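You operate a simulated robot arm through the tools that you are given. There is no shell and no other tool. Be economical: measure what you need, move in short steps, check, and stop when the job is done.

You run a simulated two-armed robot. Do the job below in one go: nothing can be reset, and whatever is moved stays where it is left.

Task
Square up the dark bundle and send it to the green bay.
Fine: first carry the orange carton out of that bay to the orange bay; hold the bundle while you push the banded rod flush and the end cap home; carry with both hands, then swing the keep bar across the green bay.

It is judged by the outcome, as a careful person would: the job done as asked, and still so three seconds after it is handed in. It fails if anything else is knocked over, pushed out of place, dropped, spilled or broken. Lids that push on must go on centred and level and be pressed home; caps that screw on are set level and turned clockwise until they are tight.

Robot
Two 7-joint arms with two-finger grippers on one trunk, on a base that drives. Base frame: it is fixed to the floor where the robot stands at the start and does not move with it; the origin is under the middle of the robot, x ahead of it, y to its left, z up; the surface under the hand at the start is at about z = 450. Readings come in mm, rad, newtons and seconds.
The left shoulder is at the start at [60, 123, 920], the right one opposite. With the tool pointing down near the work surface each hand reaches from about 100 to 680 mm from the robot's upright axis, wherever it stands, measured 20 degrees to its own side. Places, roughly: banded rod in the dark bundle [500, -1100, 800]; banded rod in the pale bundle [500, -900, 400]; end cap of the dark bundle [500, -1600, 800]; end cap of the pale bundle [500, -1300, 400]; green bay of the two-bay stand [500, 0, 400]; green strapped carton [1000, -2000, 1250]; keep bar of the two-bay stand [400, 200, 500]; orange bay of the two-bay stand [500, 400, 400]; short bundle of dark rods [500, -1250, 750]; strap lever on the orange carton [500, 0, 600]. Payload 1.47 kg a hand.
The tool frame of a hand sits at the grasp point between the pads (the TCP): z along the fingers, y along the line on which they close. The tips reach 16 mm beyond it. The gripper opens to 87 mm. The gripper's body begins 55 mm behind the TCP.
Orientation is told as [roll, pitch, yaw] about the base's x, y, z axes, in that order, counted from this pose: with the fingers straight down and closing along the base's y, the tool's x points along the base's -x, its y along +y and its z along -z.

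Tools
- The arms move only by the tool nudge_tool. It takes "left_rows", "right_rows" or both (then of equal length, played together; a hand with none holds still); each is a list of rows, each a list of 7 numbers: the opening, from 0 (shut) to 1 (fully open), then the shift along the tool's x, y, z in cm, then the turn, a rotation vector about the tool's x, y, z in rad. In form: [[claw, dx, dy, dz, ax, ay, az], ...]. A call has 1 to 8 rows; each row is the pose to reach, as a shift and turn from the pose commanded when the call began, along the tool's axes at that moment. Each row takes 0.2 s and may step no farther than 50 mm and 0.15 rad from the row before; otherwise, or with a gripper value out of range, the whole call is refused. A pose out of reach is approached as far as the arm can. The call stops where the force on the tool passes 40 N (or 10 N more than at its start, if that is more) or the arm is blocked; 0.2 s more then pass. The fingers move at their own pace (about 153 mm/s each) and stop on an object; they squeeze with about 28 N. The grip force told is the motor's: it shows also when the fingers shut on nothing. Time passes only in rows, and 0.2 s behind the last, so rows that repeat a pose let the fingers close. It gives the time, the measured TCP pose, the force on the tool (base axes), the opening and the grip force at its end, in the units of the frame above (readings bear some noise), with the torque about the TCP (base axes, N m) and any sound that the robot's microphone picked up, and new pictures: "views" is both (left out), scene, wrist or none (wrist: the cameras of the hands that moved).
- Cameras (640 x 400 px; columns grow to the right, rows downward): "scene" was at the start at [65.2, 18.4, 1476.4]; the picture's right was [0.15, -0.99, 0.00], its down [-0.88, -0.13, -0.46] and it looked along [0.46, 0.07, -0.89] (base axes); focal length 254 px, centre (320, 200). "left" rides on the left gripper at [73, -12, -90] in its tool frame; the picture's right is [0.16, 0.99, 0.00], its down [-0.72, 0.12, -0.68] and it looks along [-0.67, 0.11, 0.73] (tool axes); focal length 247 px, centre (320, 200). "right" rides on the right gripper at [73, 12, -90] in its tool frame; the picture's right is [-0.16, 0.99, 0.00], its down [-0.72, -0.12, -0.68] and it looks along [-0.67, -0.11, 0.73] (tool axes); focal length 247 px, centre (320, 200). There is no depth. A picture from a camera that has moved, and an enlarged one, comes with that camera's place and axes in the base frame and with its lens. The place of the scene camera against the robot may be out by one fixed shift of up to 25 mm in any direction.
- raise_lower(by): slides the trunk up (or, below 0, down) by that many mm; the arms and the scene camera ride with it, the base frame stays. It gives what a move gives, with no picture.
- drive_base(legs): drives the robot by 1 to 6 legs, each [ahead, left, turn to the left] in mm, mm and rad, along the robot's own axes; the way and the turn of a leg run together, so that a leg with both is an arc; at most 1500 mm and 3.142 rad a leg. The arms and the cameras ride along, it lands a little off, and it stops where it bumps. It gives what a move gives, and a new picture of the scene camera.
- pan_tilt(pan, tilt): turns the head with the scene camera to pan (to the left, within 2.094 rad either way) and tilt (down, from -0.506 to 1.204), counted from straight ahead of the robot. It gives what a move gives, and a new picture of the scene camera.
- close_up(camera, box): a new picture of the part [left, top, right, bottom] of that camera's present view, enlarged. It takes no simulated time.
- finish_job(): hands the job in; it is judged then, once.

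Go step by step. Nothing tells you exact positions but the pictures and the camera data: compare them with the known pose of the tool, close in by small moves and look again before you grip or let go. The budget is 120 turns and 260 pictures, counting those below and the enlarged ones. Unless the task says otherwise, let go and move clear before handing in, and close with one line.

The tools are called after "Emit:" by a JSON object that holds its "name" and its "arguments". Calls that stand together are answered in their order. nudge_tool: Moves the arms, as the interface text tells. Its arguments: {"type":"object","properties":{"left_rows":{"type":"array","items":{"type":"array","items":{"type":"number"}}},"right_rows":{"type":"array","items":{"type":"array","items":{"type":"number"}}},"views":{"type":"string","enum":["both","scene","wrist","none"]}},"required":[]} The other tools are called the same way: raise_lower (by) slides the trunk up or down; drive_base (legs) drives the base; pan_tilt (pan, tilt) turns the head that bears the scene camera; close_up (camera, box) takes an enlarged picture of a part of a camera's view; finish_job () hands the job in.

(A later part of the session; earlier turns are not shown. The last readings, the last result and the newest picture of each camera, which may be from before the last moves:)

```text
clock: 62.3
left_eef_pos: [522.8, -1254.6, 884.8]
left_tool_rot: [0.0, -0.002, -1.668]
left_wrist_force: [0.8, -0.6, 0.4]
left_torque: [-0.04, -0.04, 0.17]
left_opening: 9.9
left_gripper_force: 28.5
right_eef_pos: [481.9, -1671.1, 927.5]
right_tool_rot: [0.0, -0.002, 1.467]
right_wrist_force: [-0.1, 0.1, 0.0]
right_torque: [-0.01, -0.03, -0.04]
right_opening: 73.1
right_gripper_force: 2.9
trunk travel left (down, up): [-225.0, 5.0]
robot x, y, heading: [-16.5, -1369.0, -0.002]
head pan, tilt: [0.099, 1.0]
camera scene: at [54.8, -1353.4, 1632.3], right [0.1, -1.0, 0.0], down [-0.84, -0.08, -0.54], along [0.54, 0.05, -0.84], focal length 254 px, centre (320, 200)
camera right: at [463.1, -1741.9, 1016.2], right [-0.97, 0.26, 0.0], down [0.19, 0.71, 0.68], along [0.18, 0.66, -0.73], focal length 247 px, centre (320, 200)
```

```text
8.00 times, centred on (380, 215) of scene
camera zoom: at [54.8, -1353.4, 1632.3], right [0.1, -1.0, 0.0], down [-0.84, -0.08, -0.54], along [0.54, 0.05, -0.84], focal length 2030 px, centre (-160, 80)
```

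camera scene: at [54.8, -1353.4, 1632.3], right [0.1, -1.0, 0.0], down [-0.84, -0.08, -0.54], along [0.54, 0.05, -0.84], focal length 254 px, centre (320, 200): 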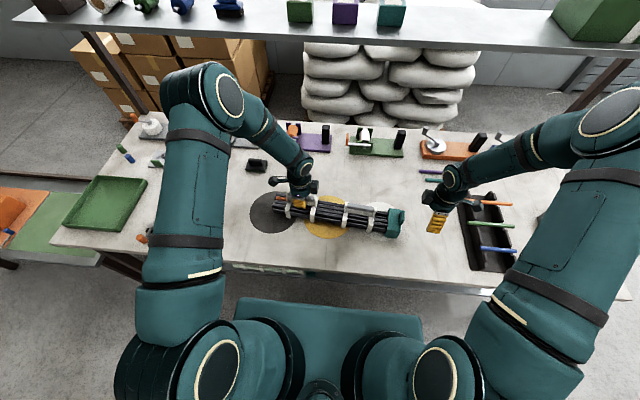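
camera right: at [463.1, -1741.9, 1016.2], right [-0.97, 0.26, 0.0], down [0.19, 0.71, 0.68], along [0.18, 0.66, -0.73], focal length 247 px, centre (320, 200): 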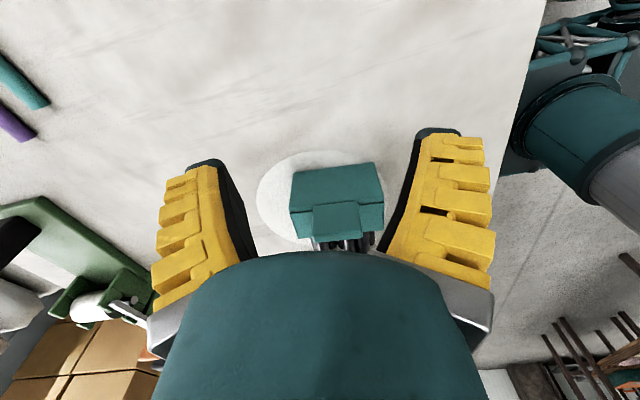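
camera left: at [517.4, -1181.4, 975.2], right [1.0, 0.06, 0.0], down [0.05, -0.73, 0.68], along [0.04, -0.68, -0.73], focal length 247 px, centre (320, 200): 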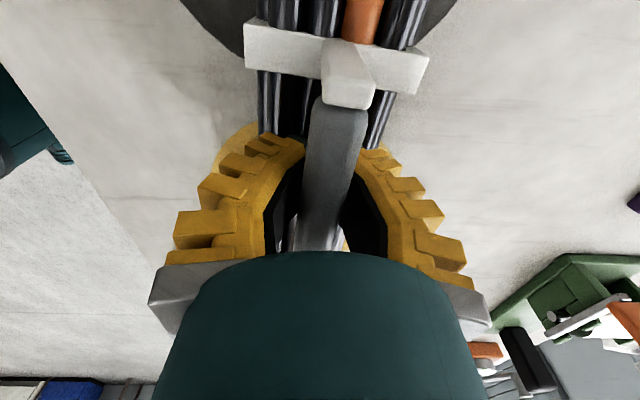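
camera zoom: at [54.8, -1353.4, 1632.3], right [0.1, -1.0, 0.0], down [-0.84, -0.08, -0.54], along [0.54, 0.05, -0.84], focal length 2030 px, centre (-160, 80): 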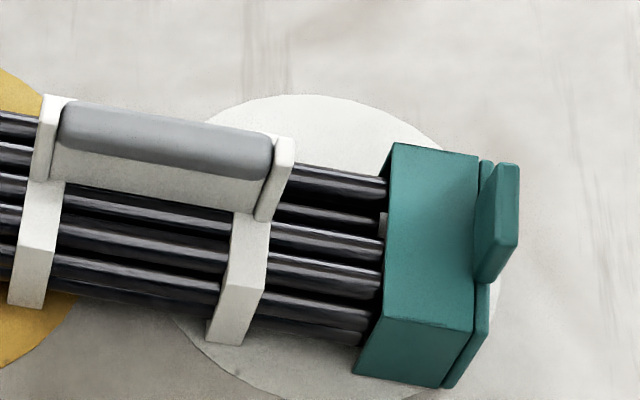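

The cap's end face is at about [490,-1597], with its tab centred at z≈883. I'll shut the right fingers, drop to z≈838 behind it and advance.

Emit:
{"name": "nudge_tool", "arguments": {"right_rows": [[0.4, 0, 0, 2, 0, 0, 0], [0, 0, 0, 5, 0, 0, 0], [0, 0, 0, 8.9, 0, 0, 0], [0, -2, 0, 8.9, 0, 0, 0], [0, -3.5, 0, 8.9, 0, 0, 0], [0, -4.5, 0, 8.9, 0, 0, 0]], "views": "wrist"}}

Emit:
{"name": "close_up", "arguments": {"camera": "scene", "box": [360, 180, 456, 240]}}

```text
clock: 63.7
left_eef_pos: [521.4, -1255.3, 885.9]
left_tool_rot: [0.001, -0.001, -1.668]
left_wrist_force: [-0.2, 0.4, -0.4]
left_torque: [0.19, -0.01, -0.04]
left_opening: 9.6
left_gripper_force: 28.3
right_eef_pos: [486.0, -1622.7, 837.5]
right_tool_rot: [0.0, -0.001, 1.464]
right_wrist_force: [0.9, 0.4, -0.1]
right_torque: [-0.02, 0.04, 0.0]
right_opening: 0.0
right_gripper_force: 28.2
trunk travel left (down, up): [-225.0, 5.0]
robot x, y, heading: [-18.4, -1370.2, -0.001]
head pan, tilt: [0.099, 1.0]
camera right: at [468.4, -1694.0, 927.8], right [-0.96, 0.26, 0.0], down [0.19, 0.71, 0.68], along [0.18, 0.66, -0.73], focal length 247 px, centre (320, 200)
```

right: 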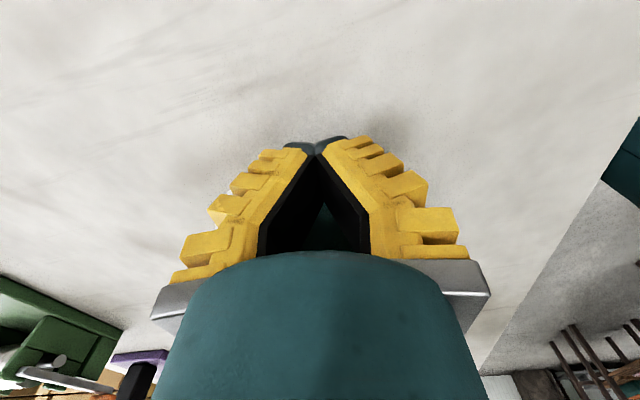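

```text
6.67 times, centred on (408, 210) of scene
camera zoom: at [54.4, -1352.7, 1632.4], right [0.1, -1.0, 0.0], down [-0.84, -0.08, -0.54], along [0.54, 0.05, -0.84], focal length 1691 px, centre (-267, 133)
```

zoom: 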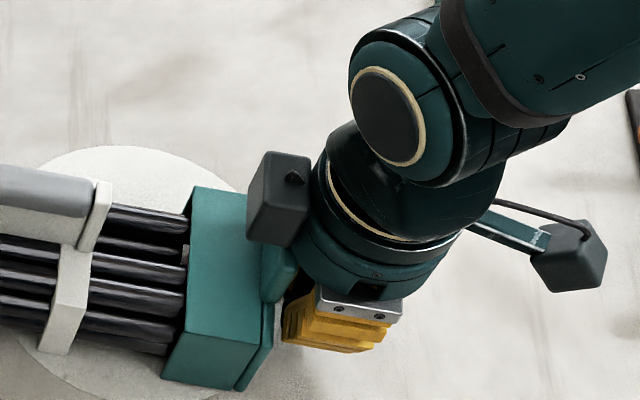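

Clear so far. Advancing in 5 mm steps onto the cap.

Emit:
{"name": "nudge_tool", "arguments": {"right_rows": [[0, -0.5, 0, 0, 0, 0, 0], [0, -1.0, 0, 0, 0, 0, 0], [0, -1.5, 0, 0, 0, 0, 0], [0, -2.0, 0, 0, 0, 0, 0]], "views": "none"}}

Emit:
{"name": "close_up", "arguments": {"camera": "scene", "box": [360, 180, 456, 240]}}

```text
clock: 64.7
left_eef_pos: [521.8, -1255.6, 885.4]
left_tool_rot: [0.001, -0.001, -1.669]
left_wrist_force: [-0.5, 3.6, -0.3]
left_torque: [-0.12, -0.02, -0.04]
left_opening: 10.0
left_gripper_force: 28.2
right_eef_pos: [489.2, -1603.3, 838.0]
right_tool_rot: [0.0, -0.001, 1.463]
right_wrist_force: [-0.8, -2.5, 0.7]
right_torque: [0.14, 0.0, 0.04]
right_opening: 0.0
right_gripper_force: 28.0
trunk travel left (down, up): [-225.0, 5.0]
robot x, y, heading: [-16.0, -1366.9, -0.001]
head pan, tilt: [0.099, 1.0]
```

```text
6.67 times, centred on (408, 210) of scene
camera zoom: at [54.4, -1352.6, 1632.4], right [0.1, -1.0, 0.0], down [-0.84, -0.08, -0.54], along [0.54, 0.05, -0.84], focal length 1691 px, centre (-267, 133)
```

zoom: 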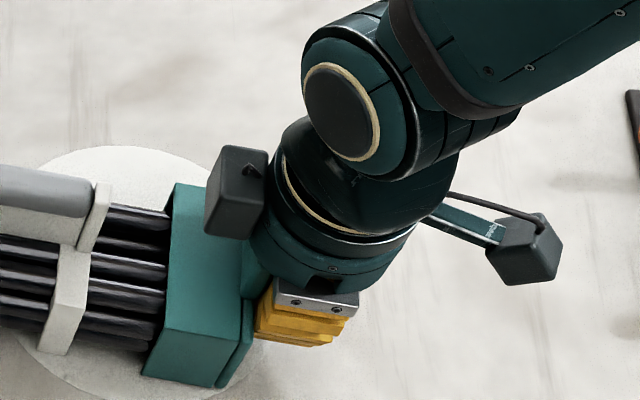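

The cap is sliding on with ~3 N. Continuing.

Emit:
{"name": "nudge_tool", "arguments": {"right_rows": [[0, -0.4, 0, 0, 0, 0, 0], [0, -0.8, 0, 0, 0, 0, 0], [0, -1.2, 0, 0, 0, 0, 0], [0, -1.6, 0, 0, 0, 0, 0]], "views": "none"}}

Emit:
{"name": "close_up", "arguments": {"camera": "scene", "box": [360, 180, 456, 240]}}

```text
clock: 65.7
left_eef_pos: [522.0, -1255.6, 885.8]
left_tool_rot: [0.001, -0.001, -1.669]
left_wrist_force: [1.1, 1.1, 0.4]
left_torque: [0.58, -0.05, 0.04]
left_opening: 9.6
left_gripper_force: 28.4
right_eef_pos: [490.4, -1588.4, 838.4]
right_tool_rot: [-0.001, -0.002, 1.465]
right_wrist_force: [-0.4, -1.3, -0.1]
right_torque: [0.11, -0.02, 0.02]
right_opening: 0.1
right_gripper_force: 27.9
trunk travel left (down, up): [-225.0, 5.0]
robot x, y, heading: [-20.3, -1365.9, 0.0]
head pan, tilt: [0.099, 1.0]
```

```text
6.67 times, centred on (408, 210) of scene
camera zoom: at [54.6, -1352.8, 1632.3], right [0.1, -1.0, 0.0], down [-0.84, -0.08, -0.54], along [0.54, 0.05, -0.84], focal length 1691 px, centre (-267, 133)
```

zoom: 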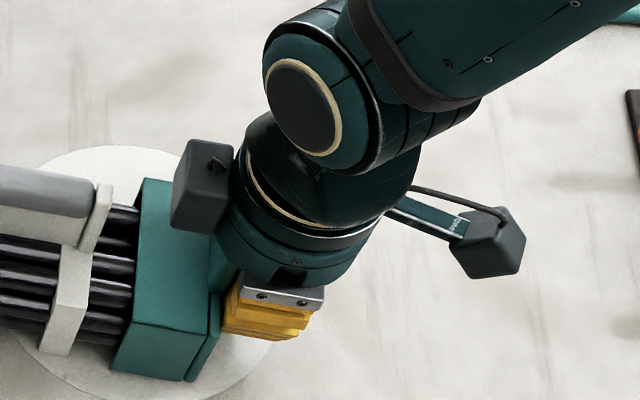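

Still sliding easily. Pushing on until it seats.

Emit:
{"name": "nudge_tool", "arguments": {"right_rows": [[0, -0.3, 0, 0, 0, 0, 0], [0, -0.6, 0, 0, 0, 0, 0], [0, -0.9, 0, 0, 0, 0, 0], [0, -1.2, 0, 0, 0, 0, 0]], "views": "none"}}

Emit:
{"name": "close_up", "arguments": {"camera": "scene", "box": [340, 180, 436, 240]}}

```text
clock: 66.7
left_eef_pos: [522.0, -1254.6, 886.8]
left_tool_rot: [0.0, 0.002, -1.669]
left_wrist_force: [1.1, 6.5, 0.5]
left_torque: [-0.23, 0.01, -0.1]
left_opening: 9.5
left_gripper_force: 28.5
right_eef_pos: [491.1, -1577.7, 837.7]
right_tool_rot: [0.001, -0.001, 1.463]
right_wrist_force: [0.0, -8.3, 3.8]
right_torque: [0.51, 0.04, 0.17]
right_opening: 0.0
right_gripper_force: 27.4
trunk travel left (down, up): [-225.0, 5.0]
robot x, y, heading: [-17.0, -1367.8, 0.002]
head pan, tilt: [0.099, 1.0]
```

```text
6.67 times, centred on (388, 210) of scene
camera zoom: at [54.1, -1353.1, 1632.4], right [0.1, -1.0, 0.0], down [-0.84, -0.08, -0.54], along [0.54, 0.05, -0.84], focal length 1691 px, centre (-133, 133)
```

zoom: 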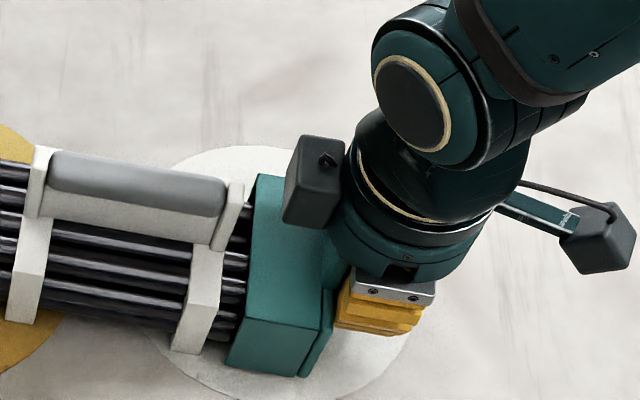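

Force is rising (8 N). A few more 1 mm steps to confirm it is home.

Emit:
{"name": "nudge_tool", "arguments": {"right_rows": [[0, -0.1, 0, 0, 0, 0, 0], [0, -0.2, 0, 0, 0, 0, 0], [0, -0.3, 0, 0, 0, 0, 0], [0, -0.3, 0, 0, 0, 0, 0]], "views": "none"}}

Emit:
{"name": "close_up", "arguments": {"camera": "scene", "box": [340, 180, 436, 240]}}

```text
clock: 67.7
left_eef_pos: [522.0, -1253.2, 885.3]
left_tool_rot: [-0.003, 0.001, -1.668]
left_wrist_force: [2.0, 20.2, -0.1]
left_torque: [0.09, 0.0, -0.2]
left_opening: 9.6
left_gripper_force: 27.6
right_eef_pos: [491.4, -1575.7, 837.7]
right_tool_rot: [0.003, 0.001, 1.462]
right_wrist_force: [-2.5, -21.8, -2.4]
right_torque: [1.08, -0.17, 0.42]
right_opening: 0.1
right_gripper_force: 28.0
trunk travel left (down, up): [-225.0, 5.0]
robot x, y, heading: [-18.8, -1370.4, 0.0]
head pan, tilt: [0.099, 1.0]
```

```text
6.67 times, centred on (388, 210) of scene
camera zoom: at [54.5, -1353.0, 1632.3], right [0.1, -1.0, 0.0], down [-0.84, -0.08, -0.54], along [0.54, 0.05, -0.84], focal length 1691 px, centre (-133, 133)
```

zoom: 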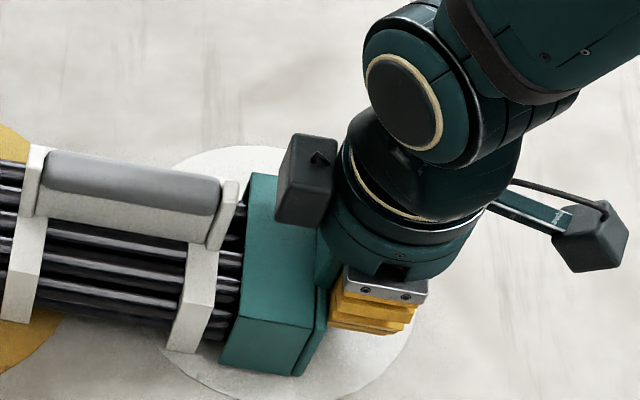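

At 21 N the whole bundle moves with it, so the cap has seated; one last firm millimetre, then back off and inspect.

Emit:
{"name": "nudge_tool", "arguments": {"right_rows": [[0, -0.1, 0, 0, 0, 0, 0], [0, -0.1, 0, 0, 0, 0, 0]], "views": "none"}}

Emit:
{"name": "nudge_tool", "arguments": {"right_rows": [[0, 2, 0, 0, 0, 0, 0], [0, 5, 0, 0, 0, 0, 0], [0.5, 6, 0, -4, 0, 0, 0], [0.8, 6, 0, -9, 0, 0, 0]], "views": "wrist"}}

Emit:
{"name": "close_up", "arguments": {"camera": "scene", "box": [340, 180, 436, 240]}}

```text
clock: 68.3
left_eef_pos: [522.5, -1254.5, 886.1]
left_tool_rot: [0.0, 0.0, -1.668]
left_wrist_force: [2.7, 20.2, 0.0]
left_torque: [0.1, -0.02, -0.06]
left_opening: 8.1
left_gripper_force: 28.1
right_eef_pos: [492.0, -1572.7, 838.1]
right_tool_rot: [0.002, 0.0, 1.465]
right_wrist_force: [-4.0, -20.3, -1.0]
right_torque: [1.15, -0.18, 0.45]
right_opening: 0.3
right_gripper_force: 27.8
trunk travel left (down, up): [-225.0, 5.0]
robot x, y, heading: [-16.7, -1367.7, -0.002]
head pan, tilt: [0.099, 1.0]
```

```text
clock: 69.3
left_eef_pos: [520.4, -1254.4, 886.7]
left_tool_rot: [0.001, -0.001, -1.668]
left_wrist_force: [-0.6, 0.7, -0.2]
left_torque: [-0.58, 0.04, -0.19]
left_opening: 7.9
left_gripper_force: 27.8
right_eef_pos: [487.7, -1631.3, 928.1]
right_tool_rot: [-0.001, -0.004, 1.464]
right_wrist_force: [-0.1, 0.3, 0.1]
right_torque: [0.0, -0.01, -0.01]
right_opening: 73.3
right_gripper_force: 1.7
trunk travel left (down, up): [-225.0, 5.0]
robot x, y, heading: [-15.9, -1366.3, -0.001]
head pan, tilt: [0.099, 1.0]
camera right: at [468.6, -1702.0, 1018.1], right [-0.97, 0.26, 0.0], down [0.19, 0.71, 0.68], along [0.18, 0.66, -0.73], focal length 247 px, centre (320, 200)
```

right: 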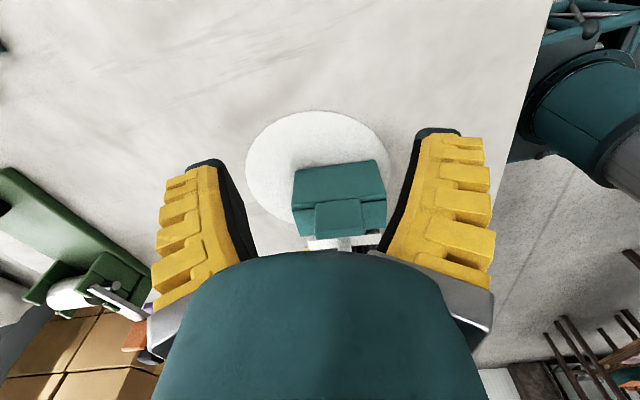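

```text
6.67 times, centred on (388, 210) of scene
camera zoom: at [53.4, -1352.7, 1632.5], right [0.1, -1.0, 0.0], down [-0.84, -0.08, -0.54], along [0.54, 0.05, -0.84], focal length 1691 px, centre (-133, 133)
```

zoom: 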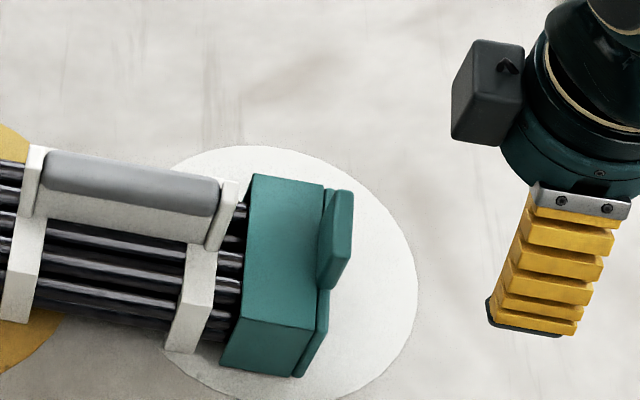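

The cap is fully seated and level. Right hand goes back over its handle.

Emit:
{"name": "nudge_tool", "arguments": {"right_rows": [[0.8, 0, 0, -4, 0, 0, 0], [0.8, -4, 0, -4.5, 0, 0, 0], [0.8, -8.5, 0.1, -4.5, 0, 0, 0], [0.8, -13, 0.1, -4.5, 0, 0, 0], [0.8, -17, 0.2, -4.5, 0, 0, 0], [0.8, -18.6, 0.2, -4.5, 0, 0, 0]], "views": "wrist"}}

Emit:
{"name": "close_up", "arguments": {"camera": "scene", "box": [240, 175, 320, 225]}}

```text
clock: 70.7
left_eef_pos: [522.3, -1255.0, 884.6]
left_tool_rot: [0.001, -0.003, -1.669]
left_wrist_force: [-0.8, 0.3, 0.5]
left_torque: [0.22, -0.06, -0.13]
left_opening: 7.9
left_gripper_force: 27.8
right_eef_pos: [502.1, -1446.9, 972.1]
right_tool_rot: [0.001, -0.002, 1.464]
right_wrist_force: [-0.6, -0.4, 0.2]
right_torque: [0.0, 0.02, -0.05]
right_opening: 73.1
right_gripper_force: 3.0
trunk travel left (down, up): [-225.0, 5.0]
robot x, y, heading: [-17.1, -1369.6, -0.002]
head pan, tilt: [0.099, 1.0]
camera right: at [485.4, -1517.4, 1061.6], right [-0.96, 0.26, 0.0], down [0.19, 0.71, 0.68], along [0.18, 0.66, -0.73], focal length 247 px, centre (320, 200)
```

right: 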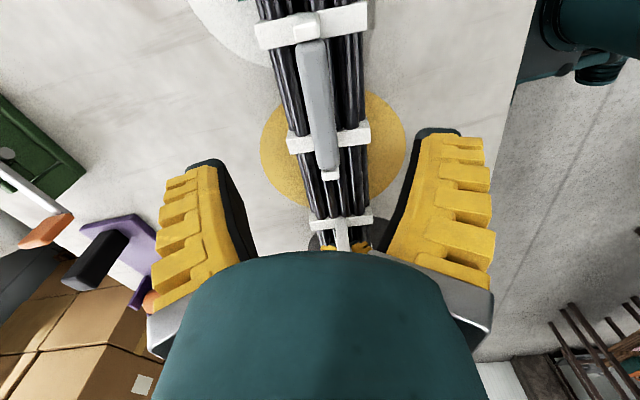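

```text
8.00 times, centred on (280, 200) of scene
camera zoom: at [54.3, -1352.7, 1632.4], right [0.1, -1.0, 0.0], down [-0.84, -0.08, -0.54], along [0.54, 0.05, -0.84], focal length 2030 px, centre (640, 200)
```

zoom: 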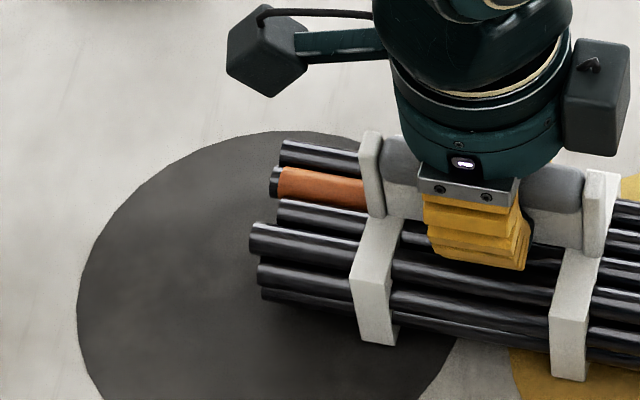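

The rod has stayed flush. Descend and grip with the right hand.

Emit:
{"name": "nudge_tool", "arguments": {"right_rows": [[0.8, -0.2, -0.1, 4, 0, 0, 0], [0.8, -0.2, -0.1, 7, 0, 0, 0], [0.8, -0.2, -0.1, 8.6, 0, 0, 0], [0, -0.2, -0.1, 8.6, 0, 0, 0], [0, -0.2, -0.1, 8.6, 0, 0, 0], [0, -0.2, -0.1, 8.6, 0, 0, 0]], "views": "wrist"}}

```text
clock: 72.1
left_eef_pos: [523.1, -1255.8, 886.2]
left_tool_rot: [-0.001, -0.002, -1.67]
left_wrist_force: [0.7, -1.0, 2.5]
left_torque: [-0.68, 0.1, -0.01]
left_opening: 7.9
left_gripper_force: 28.0
right_eef_pos: [503.8, -1445.4, 886.6]
right_tool_rot: [0.002, 0.0, 1.465]
right_wrist_force: [-0.5, 1.3, -2.7]
right_torque: [-0.62, 0.04, 0.18]
right_opening: 11.9
right_gripper_force: 28.1
trunk travel left (down, up): [-225.0, 5.0]
robot x, y, heading: [-12.9, -1365.7, -0.002]
head pan, tilt: [0.099, 1.0]
camera right: at [485.8, -1516.1, 976.2], right [-0.97, 0.26, 0.0], down [0.19, 0.71, 0.68], along [0.18, 0.66, -0.73], focal length 247 px, centre (320, 200)
```

right: 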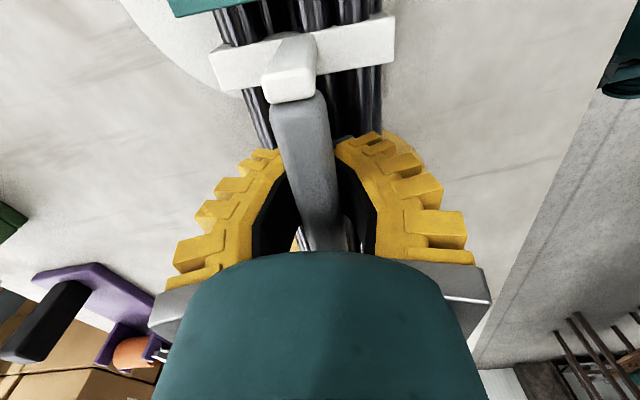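

Both hands hold. I'll lift slowly to check the load, then turn the bundle +0.1 rad in hand so it lies straight along y.

Emit:
{"name": "nudge_tool", "arguments": {"left_rows": [[0, 0, 0, -1, 0, 0, 0], [0, 0, 0, -3, 0, 0, 0], [0, 0, 0, -5, 0, 0, 0], [0, 0, 0, -5, 0, 0, 0]], "right_rows": [[0, 0, 0, -1, 0, 0, 0], [0, 0, 0, -3, 0, 0, 0], [0, 0, 0, -5, 0, 0, 0], [0, 0, 0, -5, 0, 0, 0]], "views": "wrist"}}

```text
clock: 73.1
left_eef_pos: [522.1, -1256.2, 934.7]
left_tool_rot: [0.0, -0.003, -1.669]
left_wrist_force: [3.0, -2.1, -1.7]
left_torque: [-0.31, 0.04, 0.19]
left_opening: 7.6
left_gripper_force: 27.5
right_eef_pos: [505.3, -1445.3, 935.1]
right_tool_rot: [0.001, -0.003, 1.466]
right_wrist_force: [-2.9, 1.8, -6.3]
right_torque: [-0.01, 0.03, 0.38]
right_opening: 11.6
right_gripper_force: 27.9
trunk travel left (down, up): [-225.0, 5.0]
robot x, y, heading: [-17.5, -1368.1, -0.007]
head pan, tilt: [0.099, 1.0]
camera right: at [487.0, -1516.1, 1025.4], right [-0.97, 0.26, 0.0], down [0.19, 0.71, 0.68], along [0.18, 0.66, -0.73], focal length 247 px, centre (320, 200)
camera left: at [518.4, -1181.7, 1024.8], right [1.0, 0.06, 0.0], down [0.05, -0.73, 0.68], along [0.04, -0.68, -0.73], focal length 247 px, centre (320, 200)
```

right: 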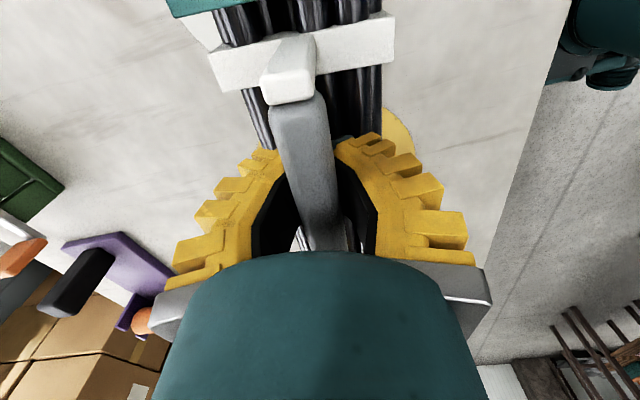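
left: 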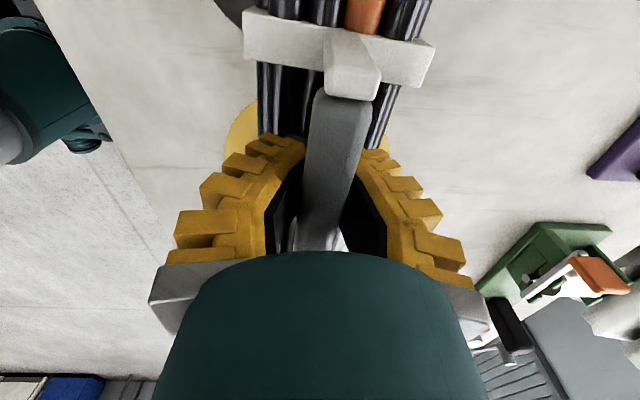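

Lifted cleanly and level. Lift further with the slight turn, then back away from the table and drive to the stand.

Emit:
{"name": "nudge_tool", "arguments": {"left_rows": [[0, 0, 0, -3, 0, 0, 0], [0, 0, -0.3, -5, 0, 0, -0.033], [0, 0, -0.6, -7, 0, 0, -0.066], [0, -0.05, -0.95, -7, 0, 0, -0.1]], "right_rows": [[0, 0, 0, -3, 0, 0, 0], [0, 0, -0.3, -5, 0, 0, -0.033], [0, 0, -0.6, -7, 0, 0, -0.066], [0, -0.05, -0.95, -7, 0, 0, -0.1]], "views": "none"}}

Emit:
{"name": "drive_base", "arguments": {"legs": [[-330, 0, 0]]}}

```text
clock: 74.1
left_eef_pos: [514.5, -1256.0, 1005.2]
left_tool_rot: [-0.002, -0.002, -1.569]
left_wrist_force: [3.0, -4.9, -2.4]
left_torque: [-0.26, 0.0, 0.18]
left_opening: 7.6
left_gripper_force: 27.1
right_eef_pos: [514.4, -1445.7, 1007.9]
right_tool_rot: [0.002, -0.001, 1.566]
right_wrist_force: [-1.7, 4.9, -8.2]
right_torque: [-0.19, 0.02, 0.23]
right_opening: 11.5
right_gripper_force: 28.2
trunk travel left (down, up): [-225.0, 5.0]
robot x, y, heading: [-21.1, -1369.0, -0.003]
head pan, tilt: [0.099, 1.0]
```

```text
clock: 76.3
left_eef_pos: [182.7, -1253.9, 1005.8]
left_tool_rot: [-0.001, -0.003, -1.571]
left_wrist_force: [0.8, -7.3, -3.3]
left_torque: [-0.23, 0.0, 0.02]
left_opening: 7.6
left_gripper_force: 28.5
right_eef_pos: [184.6, -1447.2, 1008.5]
right_tool_rot: [0.001, -0.003, 1.563]
right_wrist_force: [-1.1, 7.1, -5.7]
right_torque: [-0.02, -0.01, 0.18]
right_opening: 11.1
right_gripper_force: 27.4
trunk travel left (down, up): [-225.0, 5.0]
robot x, y, heading: [-347.7, -1366.8, -0.007]
head pan, tilt: [0.099, 1.0]
camera scene: at [-276.1, -1352.5, 1632.4], right [0.1, -1.0, 0.0], down [-0.84, -0.08, -0.54], along [0.54, 0.05, -0.84], focal length 254 px, centre (320, 200)
```

scene: 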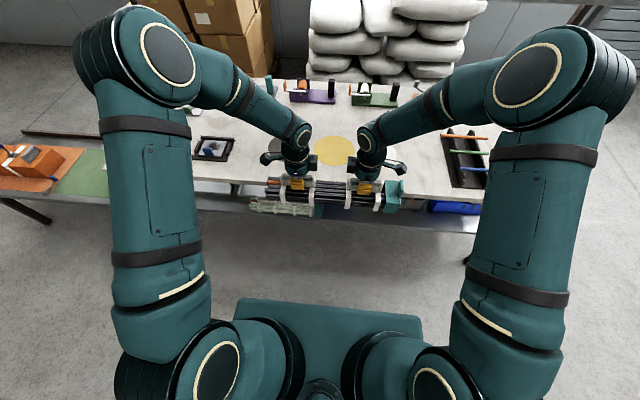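

Bundle is clear of the table. Driving left to the stand.

Emit:
{"name": "drive_base", "arguments": {"legs": [[0, 700, 0.005], [0, 632, 0]]}}

Emit:
{"name": "pan_tilt", "arguments": {"pan": 0.0, "tilt": 0.8}}

```text
clock: 88.5
left_eef_pos: [183.5, 83.2, 1006.4]
left_tool_rot: [-0.001, -0.003, -1.563]
left_wrist_force: [1.7, -0.4, -3.8]
left_torque: [-0.06, -0.01, 0.05]
left_opening: 7.2
left_gripper_force: 28.0
right_eef_pos: [185.8, -107.4, 1007.1]
right_tool_rot: [0.0, -0.001, 1.569]
right_wrist_force: [-1.0, 0.1, -4.1]
right_torque: [-0.03, 0.01, 0.16]
right_opening: 10.5
right_gripper_force: 28.8
trunk travel left (down, up): [-225.0, 5.0]
robot x, y, heading: [-347.7, -33.5, 0.002]
head pan, tilt: [0.099, 1.0]
camera scene: at [-274.5, -16.2, 1632.3], right [0.1, -0.99, 0.0], down [-0.84, -0.09, -0.54], along [0.54, 0.06, -0.84], focal length 254 px, centre (320, 200)
```

scene: 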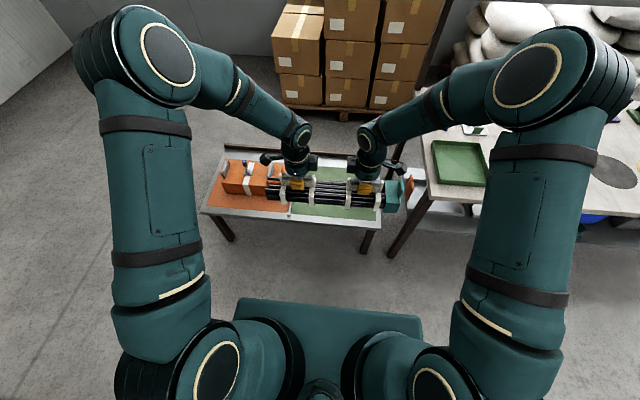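

```text
clock: 89.2
left_eef_pos: [183.8, 84.1, 1006.6]
left_tool_rot: [0.001, -0.001, -1.564]
left_wrist_force: [-0.2, -0.3, -3.2]
left_torque: [0.03, -0.01, -0.04]
left_opening: 7.3
left_gripper_force: 27.5
right_eef_pos: [185.4, -107.9, 1006.8]
right_tool_rot: [0.002, -0.001, 1.57]
right_wrist_force: [0.7, 0.3, -4.3]
right_torque: [-0.02, -0.01, 0.17]
right_opening: 10.7
right_gripper_force: 27.7
trunk travel left (down, up): [-225.0, 5.0]
robot x, y, heading: [-347.8, -33.0, -0.001]
head pan, tilt: [0.0, 0.799]
camera scene: at [-263.1, -23.2, 1647.4], right [0.0, -1.0, 0.0], down [-0.72, 0.0, -0.7], along [0.7, 0.0, -0.72], focal length 254 px, centre (320, 200)
```

scene: 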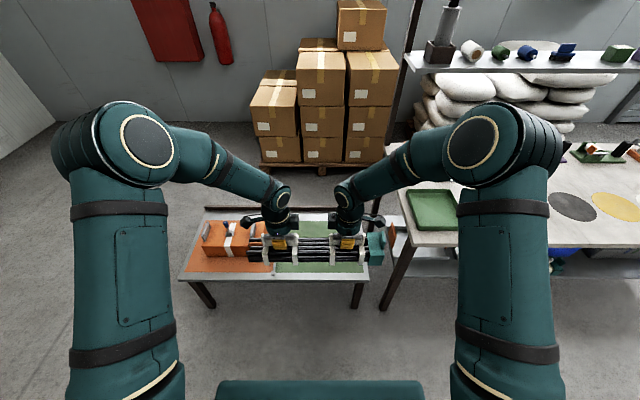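

The bundle hangs in front of the stand. Checking the bay's extents and the keep bar before moving in.

Emit:
{"name": "close_up", "arguments": {"camera": "scene", "box": [170, 200, 410, 300]}}

Emit:
{"name": "close_up", "arguments": {"camera": "left", "box": [0, 0, 640, 400]}}

Emit:
{"name": "close_up", "arguments": {"camera": "scene", "box": [250, 240, 314, 280]}}

```text
2.67 times, centred on (290, 250) of scene
camera zoom: at [-263.1, -23.2, 1647.4], right [0.0, -1.0, 0.0], down [-0.72, 0.0, -0.7], along [0.7, 0.0, -0.72], focal length 676 px, centre (400, 67)
```

zoom: 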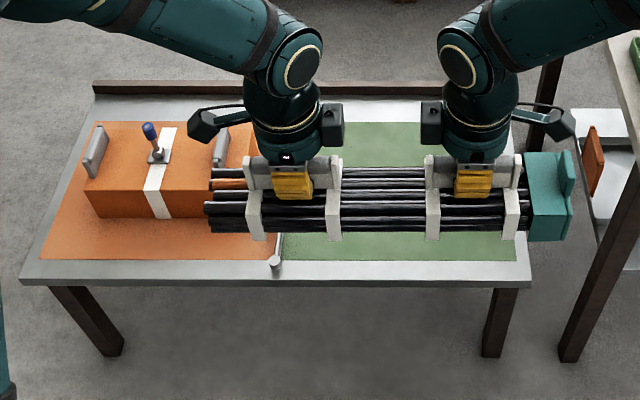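

```text
1.00 times, centred on (320, 200) of left (not enlarged: the box is as wide or as high as the picture)
camera zoom: at [171.1, 156.4, 1095.0], right [0.99, 0.16, 0.0], down [0.12, -0.72, 0.68], along [0.11, -0.67, -0.73], focal length 247 px, centre (320, 200)
```

zoom: 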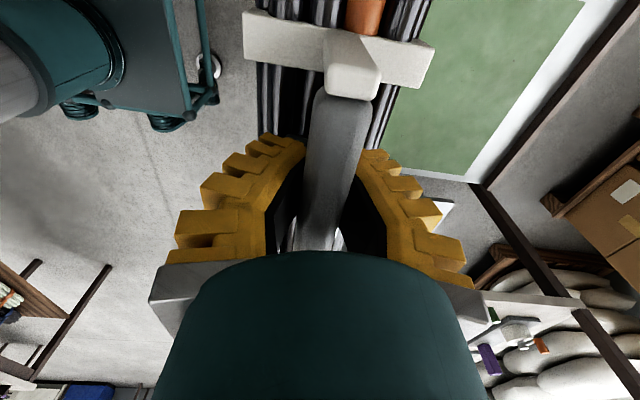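

```text
10.00 times, centred on (282, 260) of scene
camera zoom: at [-263.1, -23.2, 1647.4], right [0.0, -1.0, 0.0], down [-0.72, 0.0, -0.7], along [0.7, 0.0, -0.72], focal length 2537 px, centre (700, -400)
```

zoom: 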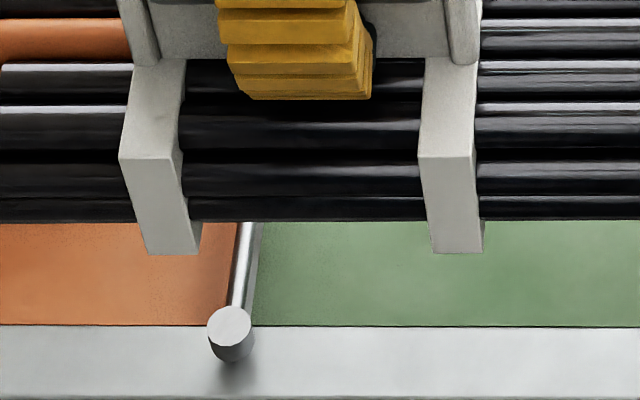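

Green bay spans about y −249…201, x 378…718, so the target centre is near [553,-24]. The keep bar points away from me along the divider, clear of the spot. Driving in.

Emit:
{"name": "drive_base", "arguments": {"legs": [[345, -15, 0]]}}

Emit:
{"name": "raise_lower", "arguments": {"by": -220}}

Emit:
{"name": "nudge_tool", "arguments": {"left_rows": [[0, 0, 1, 3, 0, 0, 0], [0, 0, 2, 7, 0, 0, 0], [0, 0, 2, 11, 0, 0, 0], [0, 0, 2, 15, 0, 0, 0]], "right_rows": [[0, 0, -1, 3, 0, 0, 0], [0, 0, -2, 7, 0, 0, 0], [0, 0, -2, 11, 0, 0, 0], [0, 0, -2, 15, 0, 0, 0]], "views": "both"}}

```text
clock: 91.5
left_eef_pos: [528.2, 65.6, 1004.4]
left_tool_rot: [-0.002, -0.001, -1.57]
left_wrist_force: [1.5, -1.1, -4.3]
left_torque: [0.02, 0.04, 0.1]
left_opening: 7.2
left_gripper_force: 28.4
right_eef_pos: [527.8, -125.1, 1007.6]
right_tool_rot: [0.002, -0.001, 1.566]
right_wrist_force: [-2.3, 1.0, -4.9]
right_torque: [-0.06, -0.02, 0.16]
right_opening: 10.4
right_gripper_force: 28.4
trunk travel left (down, up): [-225.0, 5.0]
robot x, y, heading: [-4.3, -47.4, 0.001]
head pan, tilt: [0.0, 0.799]
camera scene: at [81.2, -38.2, 1647.4], right [0.0, -1.0, 0.0], down [-0.72, 0.0, -0.7], along [0.7, 0.0, -0.72], focal length 254 px, centre (320, 200)
```

scene: 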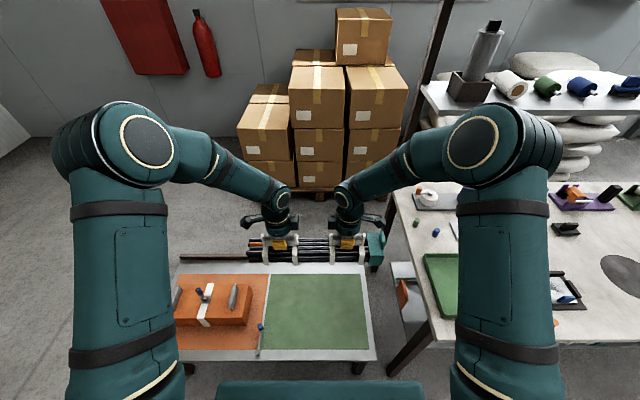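

```text
clock: 93.8
left_eef_pos: [527.9, 67.7, 785.3]
left_tool_rot: [-0.001, -0.003, -1.569]
left_wrist_force: [1.6, -0.9, -4.7]
left_torque: [0.0, -0.02, 0.09]
left_opening: 7.3
left_gripper_force: 28.4
right_eef_pos: [527.4, -125.0, 787.4]
right_tool_rot: [-0.001, -0.002, 1.565]
right_wrist_force: [-1.3, -0.1, -4.3]
right_torque: [-0.01, 0.0, 0.16]
right_opening: 10.3
right_gripper_force: 27.9
trunk travel left (down, up): [-5.0, 225.0]
robot x, y, heading: [-1.4, -45.9, -0.001]
head pan, tilt: [0.0, 0.799]
```

```text
clock: 94.8
left_eef_pos: [548.7, 67.2, 635.5]
left_tool_rot: [0.001, -0.004, -1.57]
left_wrist_force: [0.0, -7.3, -1.0]
left_torque: [-0.21, 0.01, -0.05]
left_opening: 7.2
left_gripper_force: 27.8
right_eef_pos: [549.9, -123.7, 636.3]
right_tool_rot: [0.0, -0.002, 1.565]
right_wrist_force: [0.9, 8.3, -5.7]
right_torque: [-0.49, 0.0, 0.02]
right_opening: 10.2
right_gripper_force: 27.9
trunk travel left (down, up): [-5.0, 225.0]
robot x, y, heading: [-3.1, -48.2, -0.004]
head pan, tilt: [0.0, 0.799]
camera scene: at [81.2, -38.2, 1427.3], right [0.0, -1.0, 0.0], down [-0.72, 0.0, -0.7], along [0.7, 0.0, -0.72], focal length 254 px, centre (320, 200)
camera right: at [538.0, -196.4, 726.0], right [-0.99, 0.16, 0.0], down [0.12, 0.72, 0.68], along [0.11, 0.67, -0.73], focal length 247 px, centre (320, 200)
camera left: at [536.8, 140.1, 723.9], right [0.99, 0.16, 0.0], down [0.12, -0.72, 0.68], along [0.11, -0.67, -0.73], focal length 247 px, centre (320, 200)
```

scene: 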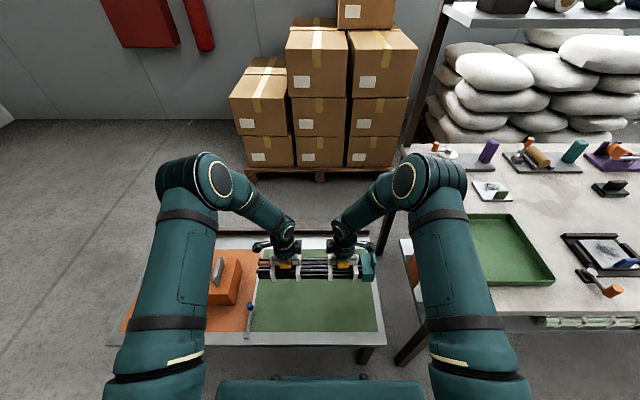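
right: 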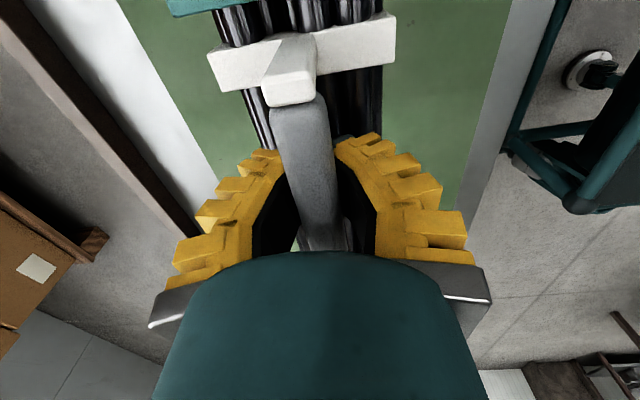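
left: 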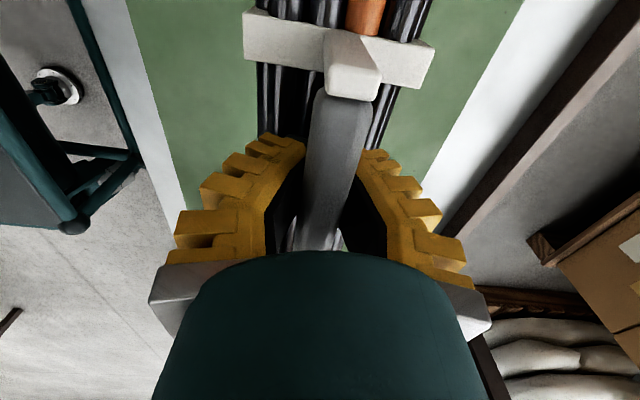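

Hands' midpoint is [549,-28]. Zooming to check the bundle against the bay while lowering.

Emit:
{"name": "nudge_tool", "arguments": {"left_rows": [[0, 0, 0.3, 3, 0, 0, 0], [0, 0, 0.3, 6, 0, 0, 0], [0, 0, 0.3, 7.5, 0, 0, 0]], "right_rows": [[0, 0, -0.3, 3, 0, 0, 0], [0, 0, -0.3, 6, 0, 0, 0], [0, 0, -0.3, 7.5, 0, 0, 0]], "views": "none"}}

Emit:
{"name": "close_up", "arguments": {"camera": "scene", "box": [220, 230, 400, 350]}}

```text
clock: 95.6
left_eef_pos: [551.3, 66.1, 559.2]
left_tool_rot: [0.001, -0.004, -1.57]
left_wrist_force: [2.8, -11.5, -0.5]
left_torque: [-0.43, 0.03, 0.21]
left_opening: 7.2
left_gripper_force: 27.8
right_eef_pos: [551.3, -125.3, 562.5]
right_tool_rot: [0.0, -0.002, 1.565]
right_wrist_force: [-2.7, 11.5, -8.3]
right_torque: [-0.25, 0.01, 0.34]
right_opening: 10.0
right_gripper_force: 27.6
trunk travel left (down, up): [-5.0, 225.0]
robot x, y, heading: [-6.5, -47.4, 0.003]
head pan, tilt: [0.0, 0.799]
```

```text
3.33 times, centred on (310, 290) of scene
camera zoom: at [80.5, -38.2, 1427.5], right [0.0, -1.0, 0.0], down [-0.72, 0.0, -0.7], along [0.7, 0.0, -0.72], focal length 846 px, centre (353, -100)
```

zoom: 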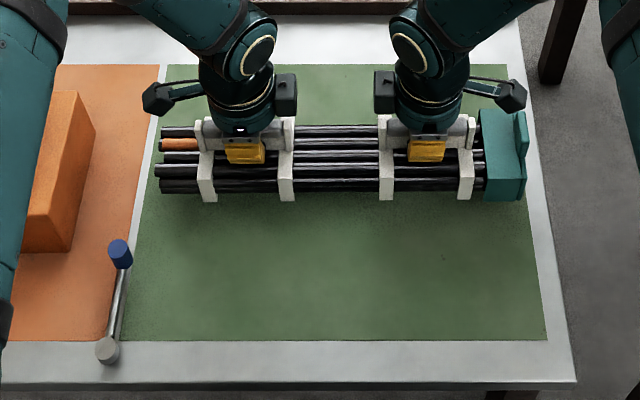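

Centred within a few mm; I'll shift 2 mm left and lower to contact in small steps.

Emit:
{"name": "nudge_tool", "arguments": {"left_rows": [[0, 0.2, 0, 0.8, 0, 0, 0], [0, 0.2, 0, 1.4, 0, 0, 0], [0, 0.2, 0, 1.7, 0, 0, 0], [0, 0.2, 0, 1.7, 0, 0, 0]], "right_rows": [[0, -0.2, 0, 0.8, 0, 0, 0], [0, -0.2, 0, 1.4, 0, 0, 0], [0, -0.2, 0, 1.7, 0, 0, 0], [0, -0.2, 0, 1.7, 0, 0, 0]], "views": "none"}}

```text
clock: 96.6
left_eef_pos: [551.6, 68.2, 543.5]
left_tool_rot: [0.0, -0.001, -1.569]
left_wrist_force: [3.3, -4.5, -1.9]
left_torque: [-0.38, 0.02, 0.18]
left_opening: 7.1
left_gripper_force: 28.2
right_eef_pos: [552.5, -121.6, 546.5]
right_tool_rot: [0.002, 0.001, 1.564]
right_wrist_force: [-3.3, 3.8, -7.2]
right_torque: [-0.05, 0.01, 0.36]
right_opening: 10.0
right_gripper_force: 28.5
trunk travel left (down, up): [-5.0, 225.0]
robot x, y, heading: [-2.9, -47.5, -0.0]
head pan, tilt: [0.0, 0.799]
```

Emit:
{"name": "nudge_tool", "arguments": {"left_rows": [[0, 0, 0, 0.2, 0, 0, 0], [0, 0, 0, 0.4, 0, 0, 0], [0, 0, 0, 0.5, 0, 0, 0], [0, 0, 0, 0.5, 0, 0, 0]], "right_rows": [[0, 0, 0, 0.2, 0, 0, 0], [0, 0, 0, 0.4, 0, 0, 0], [0, 0, 0, 0.5, 0, 0, 0], [0, 0, 0, 0.5, 0, 0, 0]], "views": "none"}}

```text
clock: 97.6
left_eef_pos: [549.5, 68.4, 538.4]
left_tool_rot: [-0.002, -0.001, -1.568]
left_wrist_force: [2.2, -1.6, -7.7]
left_torque: [0.38, 0.02, -0.01]
left_opening: 6.8
left_gripper_force: 28.4
right_eef_pos: [552.5, -122.3, 540.8]
right_tool_rot: [-0.001, -0.003, 1.565]
right_wrist_force: [-0.5, 2.4, -1.0]
right_torque: [0.23, 0.01, 0.22]
right_opening: 10.0
right_gripper_force: 27.9
trunk travel left (down, up): [-5.0, 225.0]
robot x, y, heading: [-4.9, -45.3, -0.002]
head pan, tilt: [0.0, 0.799]
```

The load is shifting onto the mat; a last 2 mm.

Emit:
{"name": "nudge_tool", "arguments": {"left_rows": [[0, 0, 0, 0.1, 0, 0, 0], [0, 0, 0, 0.2, 0, 0, 0], [0, 0, 0, 0.2, 0, 0, 0]], "right_rows": [[0, 0, 0, 0.1, 0, 0, 0], [0, 0, 0, 0.15, 0, 0, 0], [0, 0, 0, 0.15, 0, 0, 0]], "views": "none"}}

Emit:
{"name": "close_up", "arguments": {"camera": "scene", "box": [220, 230, 400, 350]}}

```text
clock: 98.4
left_eef_pos: [550.6, 69.2, 536.3]
left_tool_rot: [-0.001, -0.003, -1.569]
left_wrist_force: [-0.4, 0.5, -4.4]
left_torque: [0.23, 0.0, -0.03]
left_opening: 6.8
left_gripper_force: 27.6
right_eef_pos: [551.4, -123.2, 538.6]
right_tool_rot: [0.002, 0.0, 1.564]
right_wrist_force: [-0.1, 1.2, -3.8]
right_torque: [-0.17, -0.02, 0.07]
right_opening: 9.9
right_gripper_force: 28.0
trunk travel left (down, up): [-5.0, 225.0]
robot x, y, heading: [-3.4, -46.8, -0.001]
head pan, tilt: [0.0, 0.799]
```

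```text
3.33 times, centred on (310, 290) of scene
camera zoom: at [80.4, -38.2, 1427.5], right [0.0, -1.0, 0.0], down [-0.72, 0.0, -0.7], along [0.7, 0.0, -0.72], focal length 846 px, centre (353, -100)
```

zoom: 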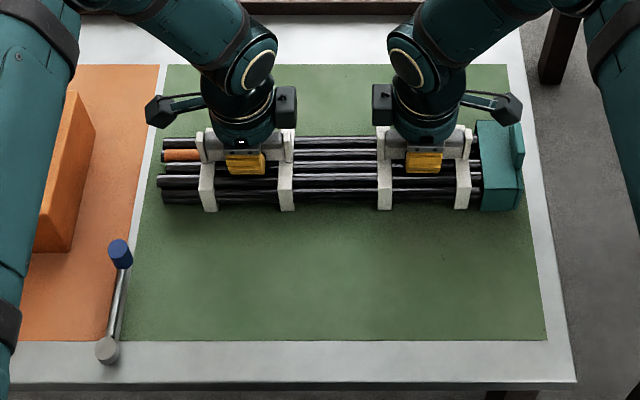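

Still partly carried; lowering further in 1 mm steps.

Emit:
{"name": "nudge_tool", "arguments": {"left_rows": [[0, 0, 0, 0.1, 0, 0, 0], [0, 0, 0, 0.2, 0, 0, 0], [0, 0, 0, 0.3, 0, 0, 0], [0, 0, 0, 0.3, 0, 0, 0]], "right_rows": [[0, 0, 0, 0.1, 0, 0, 0], [0, 0, 0, 0.2, 0, 0, 0], [0, 0, 0, 0.3, 0, 0, 0], [0, 0, 0, 0.3, 0, 0, 0]], "views": "none"}}

```text
clock: 99.4
left_eef_pos: [549.7, 67.5, 532.4]
left_tool_rot: [-0.001, -0.003, -1.571]
left_wrist_force: [1.8, 2.0, -10.4]
left_torque: [0.75, 0.01, 0.07]
left_opening: 6.7
left_gripper_force: 28.1
right_eef_pos: [550.3, -123.6, 535.0]
right_tool_rot: [-0.002, -0.002, 1.565]
right_wrist_force: [-0.9, -1.2, 1.3]
right_torque: [0.41, -0.02, 0.23]
right_opening: 9.9
right_gripper_force: 27.6
trunk travel left (down, up): [-5.0, 225.0]
robot x, y, heading: [-8.0, -48.6, -0.006]
head pan, tilt: [0.0, 0.799]
```

Still hanging. Three more millimetres.

Emit:
{"name": "nudge_tool", "arguments": {"left_rows": [[0, 0, 0, 0.1, 0, 0, 0], [0, 0, 0, 0.2, 0, 0, 0], [0, 0, 0, 0.3, 0, 0, 0], [0, 0, 0, 0.3, 0, 0, 0]], "right_rows": [[0, 0, 0, 0.1, 0, 0, 0], [0, 0, 0, 0.2, 0, 0, 0], [0, 0, 0, 0.3, 0, 0, 0], [0, 0, 0, 0.3, 0, 0, 0]], "views": "wrist"}}

```text
clock: 100.4
left_eef_pos: [549.9, 68.2, 530.9]
left_tool_rot: [0.0, 0.0, -1.568]
left_wrist_force: [1.3, 1.4, -2.6]
left_torque: [0.56, -0.02, 0.07]
left_opening: 7.0
left_gripper_force: 27.5
right_eef_pos: [551.3, -122.5, 533.0]
right_tool_rot: [0.003, 0.0, 1.565]
right_wrist_force: [-0.8, -5.1, -1.0]
right_torque: [0.52, -0.02, 0.17]
right_opening: 10.0
right_gripper_force: 27.8
trunk travel left (down, up): [-5.0, 225.0]
robot x, y, heading: [-7.9, -46.5, 0.0]
head pan, tilt: [0.0, 0.799]
camera right: at [540.2, -195.1, 622.2], right [-0.99, 0.16, 0.0], down [0.12, 0.72, 0.68], along [0.11, 0.67, -0.73], focal length 247 px, centre (320, 200)
camera left: at [538.1, 141.3, 620.8], right [0.99, 0.16, 0.0], down [0.12, -0.72, 0.68], along [0.11, -0.67, -0.73], focal length 247 px, centre (320, 200)
```

right: 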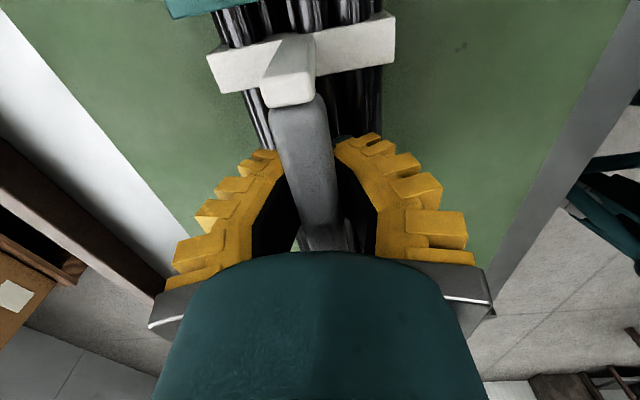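
left: 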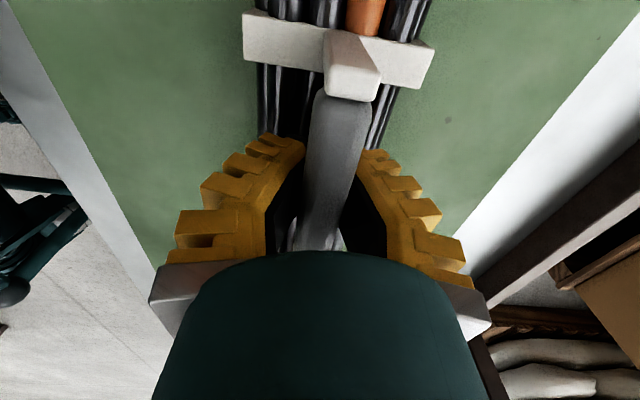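

Now mostly resting. Two more millimetres to be sure before release.

Emit:
{"name": "nudge_tool", "arguments": {"left_rows": [[0, 0, 0, 0.1, 0, 0, 0], [0, 0, 0, 0.2, 0, 0, 0], [0, 0, 0, 0.2, 0, 0, 0]], "right_rows": [[0, 0, 0, 0.1, 0, 0, 0], [0, 0, 0, 0.2, 0, 0, 0], [0, 0, 0, 0.2, 0, 0, 0]], "views": "none"}}

```text
clock: 101.2
left_eef_pos: [550.8, 68.3, 531.0]
left_tool_rot: [0.005, -0.002, -1.569]
left_wrist_force: [0.8, 4.2, 14.1]
left_torque: [0.26, 0.03, 0.03]
left_opening: 7.1
left_gripper_force: 28.2
right_eef_pos: [551.1, -123.5, 532.5]
right_tool_rot: [0.0, 0.0, 1.565]
right_wrist_force: [-1.4, -8.8, 3.6]
right_torque: [-0.16, 0.01, 0.22]
right_opening: 9.7
right_gripper_force: 27.8
trunk travel left (down, up): [-5.0, 225.0]
robot x, y, heading: [-3.4, -48.6, -0.001]
head pan, tilt: [0.0, 0.799]
```

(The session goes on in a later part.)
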